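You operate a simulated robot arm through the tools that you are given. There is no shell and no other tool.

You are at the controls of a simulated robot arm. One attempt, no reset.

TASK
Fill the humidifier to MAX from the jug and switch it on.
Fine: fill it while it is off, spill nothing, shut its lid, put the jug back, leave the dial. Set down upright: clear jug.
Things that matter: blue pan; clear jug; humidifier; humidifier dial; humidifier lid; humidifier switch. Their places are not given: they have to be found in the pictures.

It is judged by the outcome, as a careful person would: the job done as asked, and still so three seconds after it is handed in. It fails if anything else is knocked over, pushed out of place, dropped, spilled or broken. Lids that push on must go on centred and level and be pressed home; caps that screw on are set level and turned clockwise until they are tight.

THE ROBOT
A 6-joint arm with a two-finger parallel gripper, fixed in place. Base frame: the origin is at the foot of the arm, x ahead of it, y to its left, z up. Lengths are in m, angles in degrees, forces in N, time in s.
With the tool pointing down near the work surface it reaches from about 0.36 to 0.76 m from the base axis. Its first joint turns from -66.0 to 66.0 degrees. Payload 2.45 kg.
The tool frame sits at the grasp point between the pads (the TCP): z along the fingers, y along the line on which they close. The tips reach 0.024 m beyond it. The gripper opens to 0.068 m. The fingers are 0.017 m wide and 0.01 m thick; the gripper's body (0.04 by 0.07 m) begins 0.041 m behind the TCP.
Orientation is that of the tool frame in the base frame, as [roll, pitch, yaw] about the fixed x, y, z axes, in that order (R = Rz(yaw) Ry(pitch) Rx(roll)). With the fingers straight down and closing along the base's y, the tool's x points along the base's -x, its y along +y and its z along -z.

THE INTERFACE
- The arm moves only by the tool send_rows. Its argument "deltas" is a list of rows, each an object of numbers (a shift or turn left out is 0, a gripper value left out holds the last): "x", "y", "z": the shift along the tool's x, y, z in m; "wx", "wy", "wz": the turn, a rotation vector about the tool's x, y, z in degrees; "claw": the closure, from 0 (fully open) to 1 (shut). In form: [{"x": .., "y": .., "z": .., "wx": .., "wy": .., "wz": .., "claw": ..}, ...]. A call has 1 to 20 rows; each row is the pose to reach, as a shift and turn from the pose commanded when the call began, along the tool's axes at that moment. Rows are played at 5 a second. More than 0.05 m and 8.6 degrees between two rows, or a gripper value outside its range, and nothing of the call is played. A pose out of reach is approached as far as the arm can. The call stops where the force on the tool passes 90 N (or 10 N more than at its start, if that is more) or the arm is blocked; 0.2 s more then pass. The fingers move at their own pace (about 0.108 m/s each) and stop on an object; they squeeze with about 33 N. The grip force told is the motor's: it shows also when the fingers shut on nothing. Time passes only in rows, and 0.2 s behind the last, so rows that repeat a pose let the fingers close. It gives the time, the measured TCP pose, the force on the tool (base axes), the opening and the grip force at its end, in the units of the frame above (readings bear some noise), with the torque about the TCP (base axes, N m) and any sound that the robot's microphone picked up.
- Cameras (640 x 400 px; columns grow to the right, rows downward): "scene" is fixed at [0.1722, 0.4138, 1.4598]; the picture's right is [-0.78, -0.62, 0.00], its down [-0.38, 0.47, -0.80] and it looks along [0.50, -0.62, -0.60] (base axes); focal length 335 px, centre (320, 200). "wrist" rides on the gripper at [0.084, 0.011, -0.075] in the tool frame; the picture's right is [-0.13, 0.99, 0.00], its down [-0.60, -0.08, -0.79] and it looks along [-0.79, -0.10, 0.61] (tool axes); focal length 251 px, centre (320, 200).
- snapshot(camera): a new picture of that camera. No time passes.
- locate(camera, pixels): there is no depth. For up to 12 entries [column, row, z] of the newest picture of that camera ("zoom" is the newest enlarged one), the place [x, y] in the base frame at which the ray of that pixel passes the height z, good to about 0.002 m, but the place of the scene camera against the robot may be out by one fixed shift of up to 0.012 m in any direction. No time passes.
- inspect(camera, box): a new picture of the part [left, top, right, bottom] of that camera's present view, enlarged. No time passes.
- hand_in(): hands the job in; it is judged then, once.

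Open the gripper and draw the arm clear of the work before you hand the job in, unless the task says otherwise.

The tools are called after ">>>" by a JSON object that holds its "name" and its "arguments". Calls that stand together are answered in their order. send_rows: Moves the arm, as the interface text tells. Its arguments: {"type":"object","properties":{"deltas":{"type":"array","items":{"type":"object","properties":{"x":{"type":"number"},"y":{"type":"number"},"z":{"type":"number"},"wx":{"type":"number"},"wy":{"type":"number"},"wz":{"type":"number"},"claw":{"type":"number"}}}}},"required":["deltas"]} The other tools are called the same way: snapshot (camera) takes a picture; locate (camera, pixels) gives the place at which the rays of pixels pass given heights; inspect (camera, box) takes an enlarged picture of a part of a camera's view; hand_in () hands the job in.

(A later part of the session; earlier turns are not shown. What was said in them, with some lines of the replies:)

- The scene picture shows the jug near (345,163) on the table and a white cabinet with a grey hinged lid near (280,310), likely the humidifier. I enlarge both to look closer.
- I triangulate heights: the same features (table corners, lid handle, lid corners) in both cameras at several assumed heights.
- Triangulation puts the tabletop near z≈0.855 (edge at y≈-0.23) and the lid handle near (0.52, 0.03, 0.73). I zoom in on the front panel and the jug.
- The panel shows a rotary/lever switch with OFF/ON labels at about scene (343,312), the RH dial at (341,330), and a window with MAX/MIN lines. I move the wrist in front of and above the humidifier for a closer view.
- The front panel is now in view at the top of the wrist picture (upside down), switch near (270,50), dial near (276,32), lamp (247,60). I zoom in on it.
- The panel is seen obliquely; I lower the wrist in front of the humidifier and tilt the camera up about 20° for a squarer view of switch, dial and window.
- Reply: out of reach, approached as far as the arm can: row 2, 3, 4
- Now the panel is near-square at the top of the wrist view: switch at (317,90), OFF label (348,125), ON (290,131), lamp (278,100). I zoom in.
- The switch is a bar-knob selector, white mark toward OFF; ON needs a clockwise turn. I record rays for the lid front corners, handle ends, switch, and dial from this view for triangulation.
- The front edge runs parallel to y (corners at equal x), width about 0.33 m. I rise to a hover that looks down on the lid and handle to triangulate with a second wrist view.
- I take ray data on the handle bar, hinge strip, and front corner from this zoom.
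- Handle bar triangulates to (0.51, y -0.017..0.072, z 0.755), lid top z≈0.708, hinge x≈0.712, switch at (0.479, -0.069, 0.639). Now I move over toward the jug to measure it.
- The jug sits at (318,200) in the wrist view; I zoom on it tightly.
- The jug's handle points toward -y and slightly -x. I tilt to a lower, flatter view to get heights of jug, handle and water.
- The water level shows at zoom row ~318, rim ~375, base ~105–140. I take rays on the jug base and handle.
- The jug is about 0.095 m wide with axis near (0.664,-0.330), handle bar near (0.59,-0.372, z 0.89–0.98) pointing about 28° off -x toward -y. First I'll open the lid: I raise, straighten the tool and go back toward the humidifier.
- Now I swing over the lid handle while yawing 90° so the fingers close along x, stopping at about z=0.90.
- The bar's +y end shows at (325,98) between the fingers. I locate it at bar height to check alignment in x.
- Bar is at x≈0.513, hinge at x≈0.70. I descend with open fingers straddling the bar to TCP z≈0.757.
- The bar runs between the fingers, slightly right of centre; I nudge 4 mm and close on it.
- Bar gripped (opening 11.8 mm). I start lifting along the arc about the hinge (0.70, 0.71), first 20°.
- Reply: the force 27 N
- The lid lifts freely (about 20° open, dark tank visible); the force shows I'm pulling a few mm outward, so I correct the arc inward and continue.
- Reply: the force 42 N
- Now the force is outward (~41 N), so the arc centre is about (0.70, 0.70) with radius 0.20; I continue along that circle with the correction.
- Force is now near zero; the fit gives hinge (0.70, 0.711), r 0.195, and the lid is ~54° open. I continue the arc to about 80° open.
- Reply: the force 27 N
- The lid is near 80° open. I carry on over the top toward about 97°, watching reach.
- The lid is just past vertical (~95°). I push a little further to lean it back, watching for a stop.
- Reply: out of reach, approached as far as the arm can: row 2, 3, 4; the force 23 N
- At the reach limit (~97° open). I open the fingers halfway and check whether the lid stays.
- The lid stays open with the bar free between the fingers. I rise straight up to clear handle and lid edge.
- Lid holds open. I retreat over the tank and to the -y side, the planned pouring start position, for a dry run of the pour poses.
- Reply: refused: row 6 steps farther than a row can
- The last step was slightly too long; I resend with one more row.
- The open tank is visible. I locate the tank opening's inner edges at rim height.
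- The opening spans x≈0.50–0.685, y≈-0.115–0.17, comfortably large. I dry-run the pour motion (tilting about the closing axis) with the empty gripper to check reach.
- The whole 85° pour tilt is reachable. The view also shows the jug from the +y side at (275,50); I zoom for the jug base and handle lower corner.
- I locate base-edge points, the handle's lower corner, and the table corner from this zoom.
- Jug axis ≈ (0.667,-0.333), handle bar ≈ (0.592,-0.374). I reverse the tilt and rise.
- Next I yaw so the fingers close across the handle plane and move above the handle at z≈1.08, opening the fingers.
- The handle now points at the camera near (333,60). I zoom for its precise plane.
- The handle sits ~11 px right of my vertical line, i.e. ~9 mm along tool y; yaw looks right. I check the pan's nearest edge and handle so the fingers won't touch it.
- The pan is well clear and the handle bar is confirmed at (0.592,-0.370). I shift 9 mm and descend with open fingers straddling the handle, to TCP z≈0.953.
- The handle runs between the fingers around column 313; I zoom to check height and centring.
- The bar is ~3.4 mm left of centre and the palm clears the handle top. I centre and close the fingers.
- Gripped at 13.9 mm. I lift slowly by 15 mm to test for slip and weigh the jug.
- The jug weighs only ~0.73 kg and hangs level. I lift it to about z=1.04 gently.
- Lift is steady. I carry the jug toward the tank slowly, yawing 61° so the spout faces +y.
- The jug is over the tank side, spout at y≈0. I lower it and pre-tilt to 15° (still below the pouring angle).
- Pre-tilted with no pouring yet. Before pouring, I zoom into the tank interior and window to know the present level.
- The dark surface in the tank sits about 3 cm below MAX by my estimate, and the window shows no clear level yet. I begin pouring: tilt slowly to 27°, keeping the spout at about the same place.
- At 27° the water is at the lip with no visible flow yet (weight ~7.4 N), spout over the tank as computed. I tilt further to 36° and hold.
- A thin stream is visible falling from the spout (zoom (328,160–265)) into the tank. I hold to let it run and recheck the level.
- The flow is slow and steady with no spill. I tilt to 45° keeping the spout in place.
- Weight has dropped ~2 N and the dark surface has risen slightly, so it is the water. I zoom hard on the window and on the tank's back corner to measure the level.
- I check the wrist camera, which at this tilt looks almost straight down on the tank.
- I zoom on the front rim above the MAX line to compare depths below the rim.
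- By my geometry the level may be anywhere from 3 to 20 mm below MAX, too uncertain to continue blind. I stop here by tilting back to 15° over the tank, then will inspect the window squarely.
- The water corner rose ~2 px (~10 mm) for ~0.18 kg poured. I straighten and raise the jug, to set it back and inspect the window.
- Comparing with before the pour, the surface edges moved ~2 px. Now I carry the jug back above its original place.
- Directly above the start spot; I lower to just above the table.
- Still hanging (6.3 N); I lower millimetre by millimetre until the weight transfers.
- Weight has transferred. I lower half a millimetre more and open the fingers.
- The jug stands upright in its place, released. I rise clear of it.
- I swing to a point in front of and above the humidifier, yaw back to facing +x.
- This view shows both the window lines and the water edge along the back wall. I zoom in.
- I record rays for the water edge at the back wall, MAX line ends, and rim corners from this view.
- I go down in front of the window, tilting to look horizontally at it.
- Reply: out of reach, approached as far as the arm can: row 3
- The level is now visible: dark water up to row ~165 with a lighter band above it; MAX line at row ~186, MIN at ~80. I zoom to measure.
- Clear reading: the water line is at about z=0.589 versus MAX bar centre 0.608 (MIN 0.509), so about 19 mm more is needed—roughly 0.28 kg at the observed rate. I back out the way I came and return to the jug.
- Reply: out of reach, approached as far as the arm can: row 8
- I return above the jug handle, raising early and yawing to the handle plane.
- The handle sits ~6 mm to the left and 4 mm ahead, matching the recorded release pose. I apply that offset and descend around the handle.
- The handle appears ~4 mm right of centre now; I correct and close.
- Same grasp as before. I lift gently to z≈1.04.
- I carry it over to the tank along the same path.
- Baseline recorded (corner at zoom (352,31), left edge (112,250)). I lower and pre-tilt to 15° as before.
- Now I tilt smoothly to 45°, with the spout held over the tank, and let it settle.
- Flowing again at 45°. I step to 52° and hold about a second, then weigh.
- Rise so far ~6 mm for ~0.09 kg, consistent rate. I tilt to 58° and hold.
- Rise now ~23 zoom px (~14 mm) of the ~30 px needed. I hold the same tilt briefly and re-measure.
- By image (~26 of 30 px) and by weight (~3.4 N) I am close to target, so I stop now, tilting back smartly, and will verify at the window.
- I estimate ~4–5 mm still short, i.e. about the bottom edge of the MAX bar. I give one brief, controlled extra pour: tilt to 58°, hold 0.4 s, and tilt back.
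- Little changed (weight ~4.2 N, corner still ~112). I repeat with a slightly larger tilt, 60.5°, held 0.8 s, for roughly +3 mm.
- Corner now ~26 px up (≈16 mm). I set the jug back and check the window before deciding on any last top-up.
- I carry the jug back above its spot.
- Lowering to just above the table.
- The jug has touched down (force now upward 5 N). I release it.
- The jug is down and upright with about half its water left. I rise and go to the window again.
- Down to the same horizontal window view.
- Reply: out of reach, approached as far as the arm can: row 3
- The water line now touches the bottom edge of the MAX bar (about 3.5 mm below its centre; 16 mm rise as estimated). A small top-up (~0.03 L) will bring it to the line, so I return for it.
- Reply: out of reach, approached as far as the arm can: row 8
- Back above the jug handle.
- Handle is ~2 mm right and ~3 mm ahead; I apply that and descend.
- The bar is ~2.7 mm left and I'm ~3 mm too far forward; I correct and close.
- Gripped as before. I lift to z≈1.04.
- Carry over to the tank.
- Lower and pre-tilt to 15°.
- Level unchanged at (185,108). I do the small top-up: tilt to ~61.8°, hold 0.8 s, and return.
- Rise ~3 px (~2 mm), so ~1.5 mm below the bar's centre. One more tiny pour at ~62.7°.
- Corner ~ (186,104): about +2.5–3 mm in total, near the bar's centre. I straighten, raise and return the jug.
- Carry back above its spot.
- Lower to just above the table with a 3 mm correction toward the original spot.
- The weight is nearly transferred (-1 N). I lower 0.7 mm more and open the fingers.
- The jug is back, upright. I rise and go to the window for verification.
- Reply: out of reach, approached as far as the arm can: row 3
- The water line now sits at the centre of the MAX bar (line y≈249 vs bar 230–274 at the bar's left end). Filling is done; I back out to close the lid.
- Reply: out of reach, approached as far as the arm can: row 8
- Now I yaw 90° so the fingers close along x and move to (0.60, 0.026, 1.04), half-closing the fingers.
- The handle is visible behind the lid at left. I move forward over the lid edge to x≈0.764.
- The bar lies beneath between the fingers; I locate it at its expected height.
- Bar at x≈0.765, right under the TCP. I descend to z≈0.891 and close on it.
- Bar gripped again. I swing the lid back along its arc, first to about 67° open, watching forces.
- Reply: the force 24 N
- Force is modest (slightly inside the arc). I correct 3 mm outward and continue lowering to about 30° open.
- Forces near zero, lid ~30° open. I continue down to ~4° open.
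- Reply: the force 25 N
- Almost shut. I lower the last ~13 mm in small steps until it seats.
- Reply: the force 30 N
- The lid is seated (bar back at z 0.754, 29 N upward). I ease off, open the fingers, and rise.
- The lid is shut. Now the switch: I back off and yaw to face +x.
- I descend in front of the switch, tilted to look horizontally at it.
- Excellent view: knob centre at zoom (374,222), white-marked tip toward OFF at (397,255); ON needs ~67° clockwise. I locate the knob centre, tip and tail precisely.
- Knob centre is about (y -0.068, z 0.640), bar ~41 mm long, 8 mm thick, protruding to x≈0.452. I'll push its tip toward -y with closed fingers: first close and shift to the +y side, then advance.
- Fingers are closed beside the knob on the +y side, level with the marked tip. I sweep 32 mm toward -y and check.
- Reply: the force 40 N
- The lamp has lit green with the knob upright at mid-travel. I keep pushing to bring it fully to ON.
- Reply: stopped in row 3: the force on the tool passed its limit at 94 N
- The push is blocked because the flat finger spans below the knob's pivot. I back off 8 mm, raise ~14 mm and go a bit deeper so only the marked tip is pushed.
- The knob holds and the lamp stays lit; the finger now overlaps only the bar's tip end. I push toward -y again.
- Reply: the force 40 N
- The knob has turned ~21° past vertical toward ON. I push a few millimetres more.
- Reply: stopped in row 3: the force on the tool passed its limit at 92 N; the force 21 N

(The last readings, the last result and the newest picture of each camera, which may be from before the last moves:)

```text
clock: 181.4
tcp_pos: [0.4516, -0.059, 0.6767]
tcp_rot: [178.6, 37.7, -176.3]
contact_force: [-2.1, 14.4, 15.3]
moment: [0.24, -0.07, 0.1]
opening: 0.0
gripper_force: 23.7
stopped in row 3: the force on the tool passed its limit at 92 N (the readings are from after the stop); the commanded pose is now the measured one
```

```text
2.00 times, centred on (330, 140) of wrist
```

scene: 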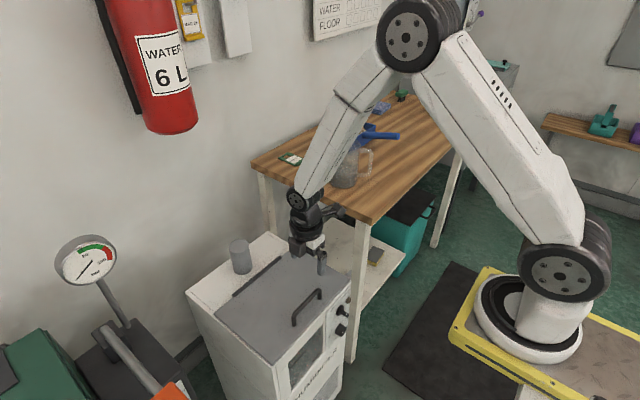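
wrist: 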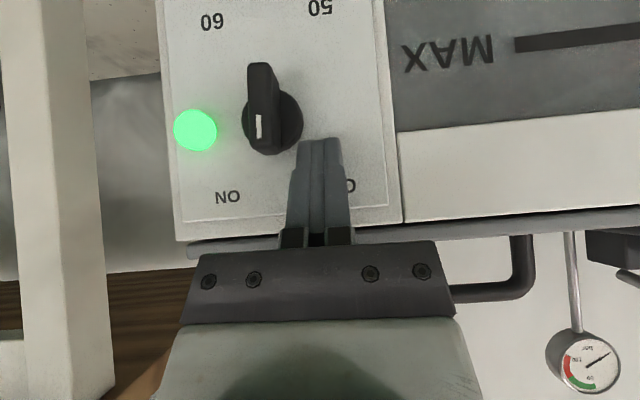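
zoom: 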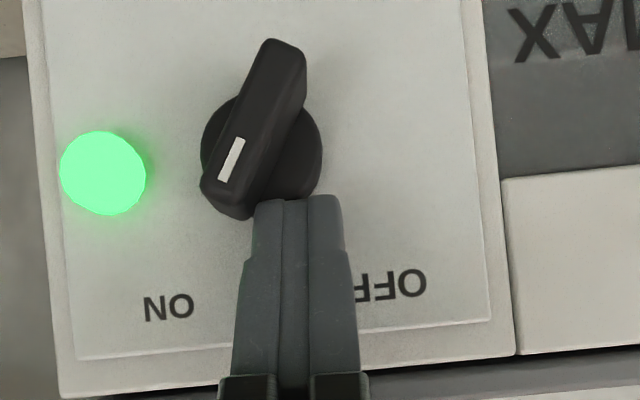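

Now 92 N without further motion and the bar is ~24° past vertical relative to the panel—likely the ON stop (OFF was ~28°). I back off and view it squarely.

>>> {"name": "send_rows", "arguments": {"deltas": [{"y": 0.006}, {"y": 0.015}, {"x": 0.03, "y": 0.015, "z": -0.022}, {"x": 0.06, "y": 0.01, "z": -0.045}, {"x": 0.075, "y": -0.01, "z": -0.05}, {"x": 0.075, "y": -0.02, "z": -0.05}]}}

>>> {"name": "snapshot", "arguments": {"camera": "wrist"}}

>>> {"name": "inspect", "arguments": {"camera": "wrist", "box": [240, 60, 420, 230]}}

```text
clock: 182.8
tcp_pos: [0.365, -0.0853, 0.6688]
tcp_rot: [178.6, 37.6, -176.4]
contact_force: [0.6, 0.0, 0.1]
moment: [-0.01, 0.0, 0.0]
opening: 0.0
gripper_force: 23.7
```

```text
taken
```

wrist: 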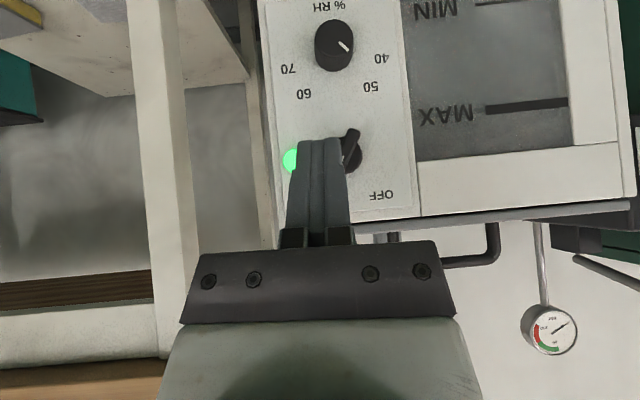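

```text
2.35 times, centred on (330, 145) of wrist
```

zoom: 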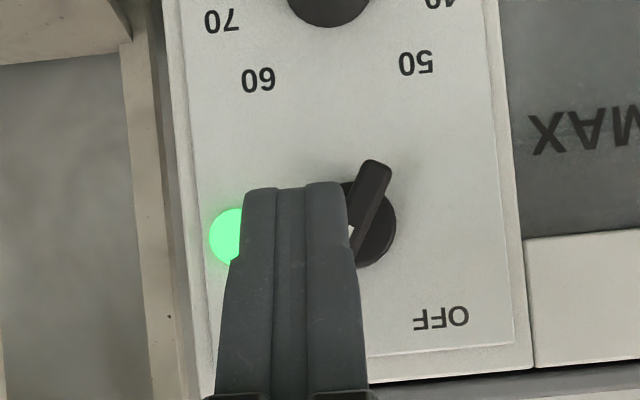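

I open the fingers to unblock the view.

>>> {"name": "send_rows", "arguments": {"deltas": [{"claw": 0.5}, {"claw": 0}, {"claw": 0}]}}

>>> {"name": "snapshot", "arguments": {"camera": "wrist"}}

>>> {"name": "inspect", "arguments": {"camera": "wrist", "box": [310, 125, 380, 195]}}

>>> {"name": "inspect", "arguments": {"camera": "wrist", "box": [240, 0, 430, 230]}}

```text
clock: 183.6
tcp_pos: [0.3643, -0.0855, 0.6685]
tcp_rot: [178.7, 37.6, -176.4]
contact_force: [-0.4, -0.6, -0.2]
moment: [-0.02, -0.01, 0.03]
opening: 0.068
gripper_force: 0.1
```

```text
taken
```

wrist: 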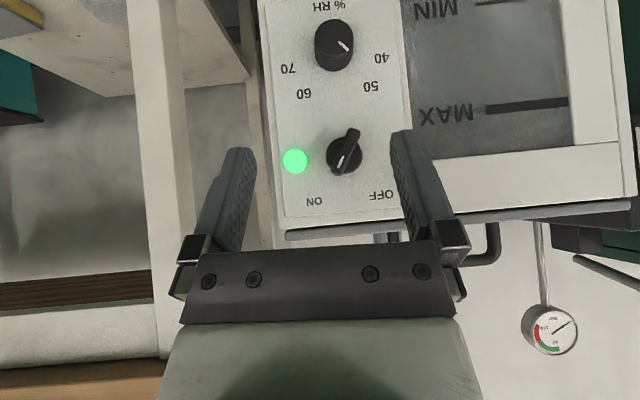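

```text
5.71 times, centred on (345, 160) of wrist
```

zoom: 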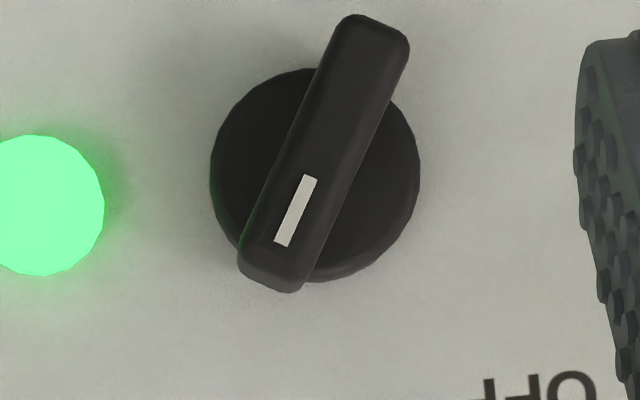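

```text
1.74 times, centred on (335, 115) of wrist
```

zoom: 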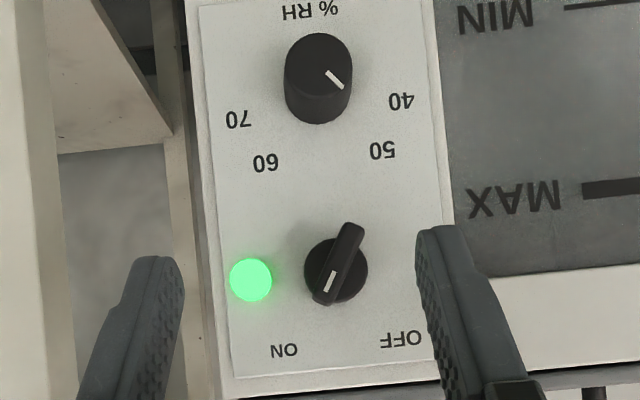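

The mark now points to ON (about 29° past vertical, mirror of the OFF position), lamp green, dial untouched. I withdraw upward.

>>> {"name": "send_rows", "arguments": {"deltas": [{"x": -0.0256, "y": 0.005, "z": -0.0265, "wy": 4.2}, {"x": -0.0513, "y": 0.012, "z": -0.053, "wy": 8.4}, {"x": -0.0769, "y": 0.02, "z": -0.0795, "wy": 12.5}, {"x": -0.1025, "y": 0.03, "z": -0.106, "wy": 16.7}, {"x": -0.1282, "y": 0.04, "z": -0.1326, "wy": 20.9}, {"x": -0.1538, "y": 0.05, "z": -0.1591, "wy": 25.1}, {"x": -0.1794, "y": 0.062, "z": -0.1856, "wy": 29.2}, {"x": -0.2051, "y": 0.073, "z": -0.2121, "wy": 33.4}, {"x": -0.2307, "y": 0.085, "z": -0.2386, "wy": 37.6}]}}

>>> {"name": "snapshot", "arguments": {"camera": "scene"}}

>>> {"name": "snapshot", "arguments": {"camera": "wrist"}}

>>> {"name": "inspect", "arguments": {"camera": "scene", "box": [180, 220, 380, 400]}}

```text
clock: 185.8
tcp_pos: [0.42, 0.0216, 0.9715]
tcp_rot: [164.5, 14.5, 178.9]
contact_force: [0.3, 0.7, 0.3]
moment: [0.0, 0.0, 0.05]
opening: 0.0681
gripper_force: 0.2
out of reach, approached as far as the arm can: row 7, 8, 9
stopped in row 9: the arm was blocked; the commanded pose is now the measured one
```

```text
taken
```

scene: 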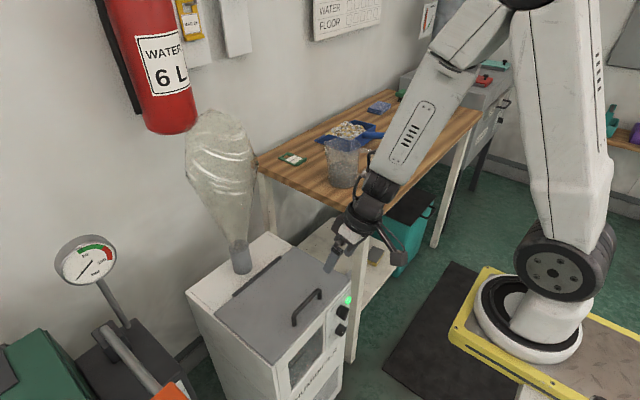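

```text
taken
```

wrist: 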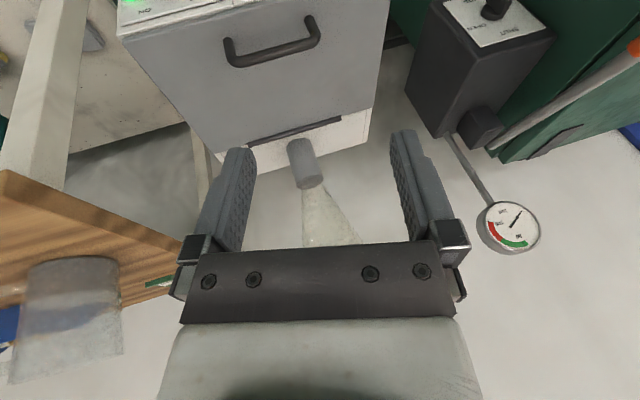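

```text
2.22 times, centred on (280, 310) of scene
```

zoom: 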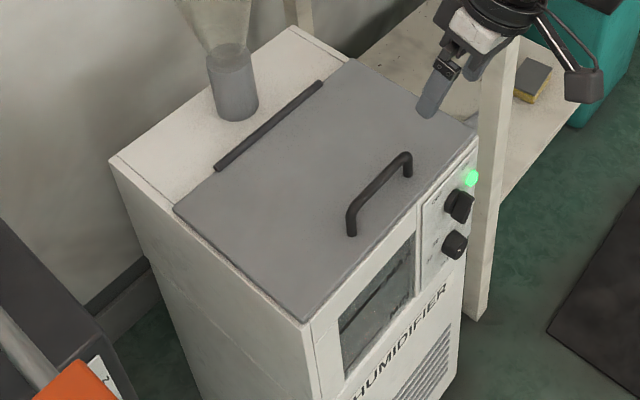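

The humidifier is on—green lamp and mist from the vent—lid shut and jug upright. The last move ended at an arm limit with no contact force; I draw the arm further up and away along the tool axis.

>>> {"name": "send_rows", "arguments": {"deltas": [{"z": -0.03}, {"z": -0.06}, {"z": -0.09}, {"z": -0.12}]}}

>>> {"name": "snapshot", "arguments": {"camera": "scene"}}

>>> {"name": "inspect", "arguments": {"camera": "scene", "box": [240, 80, 440, 220]}}

```text
clock: 186.8
tcp_pos: [0.3903, -0.0128, 1.0849]
tcp_rot: [164.4, 14.4, 178.8]
contact_force: [-0.4, -0.2, 0.3]
moment: [0.02, 0.03, -0.01]
opening: 0.0678
gripper_force: 0.0
```

```text
taken
```

scene: 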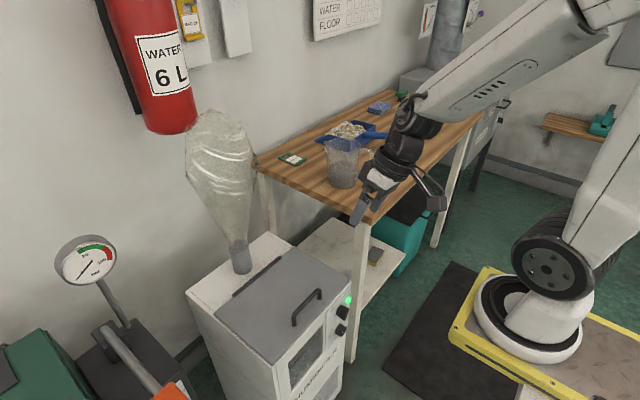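

```text
2.86 times, centred on (340, 150) of scene
```

zoom: 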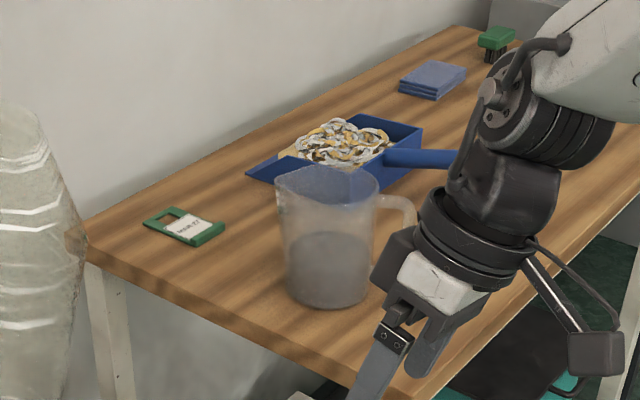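

Everything checks: jug upright at its original spot (base edge near scene (343,187)), pan untouched, lid shut, switch ON with mist, water at MAX, arm clear and gripper open. I hand in the job.

>>> {"name": "hand_in", "arguments": {}}

```text
The job is handed in.
```

The humidifier is filled to MAX and switched on, and I have handed the job in.

- **Water level:** the last look through the window, just before I shut the lid, showed the water line at the centre of the MAX bar. I filled it while it was off, in three pours, and saw no spills.
- **Lid:** shut, with the handle back at its starting height and the lid pressed down onto its seat.
- **Switch:** at ON, with the lamp green and mist coming from the vent. I turned it by pushing the knob with closed fingers. Two pushes tripped the force limit at just over 90 N: one caught the knob off-centre, the other pressed after it stopped turning. I saw no damage.
- **Dial:** left alone.
- **Jug:** upright, back within a few millimetres of where it started, and still holding some water. The blue pan was not touched.
- **Arm:** clear of the work with the gripper open. One move on the way out ended at the arm's reach limit, without touching anything.
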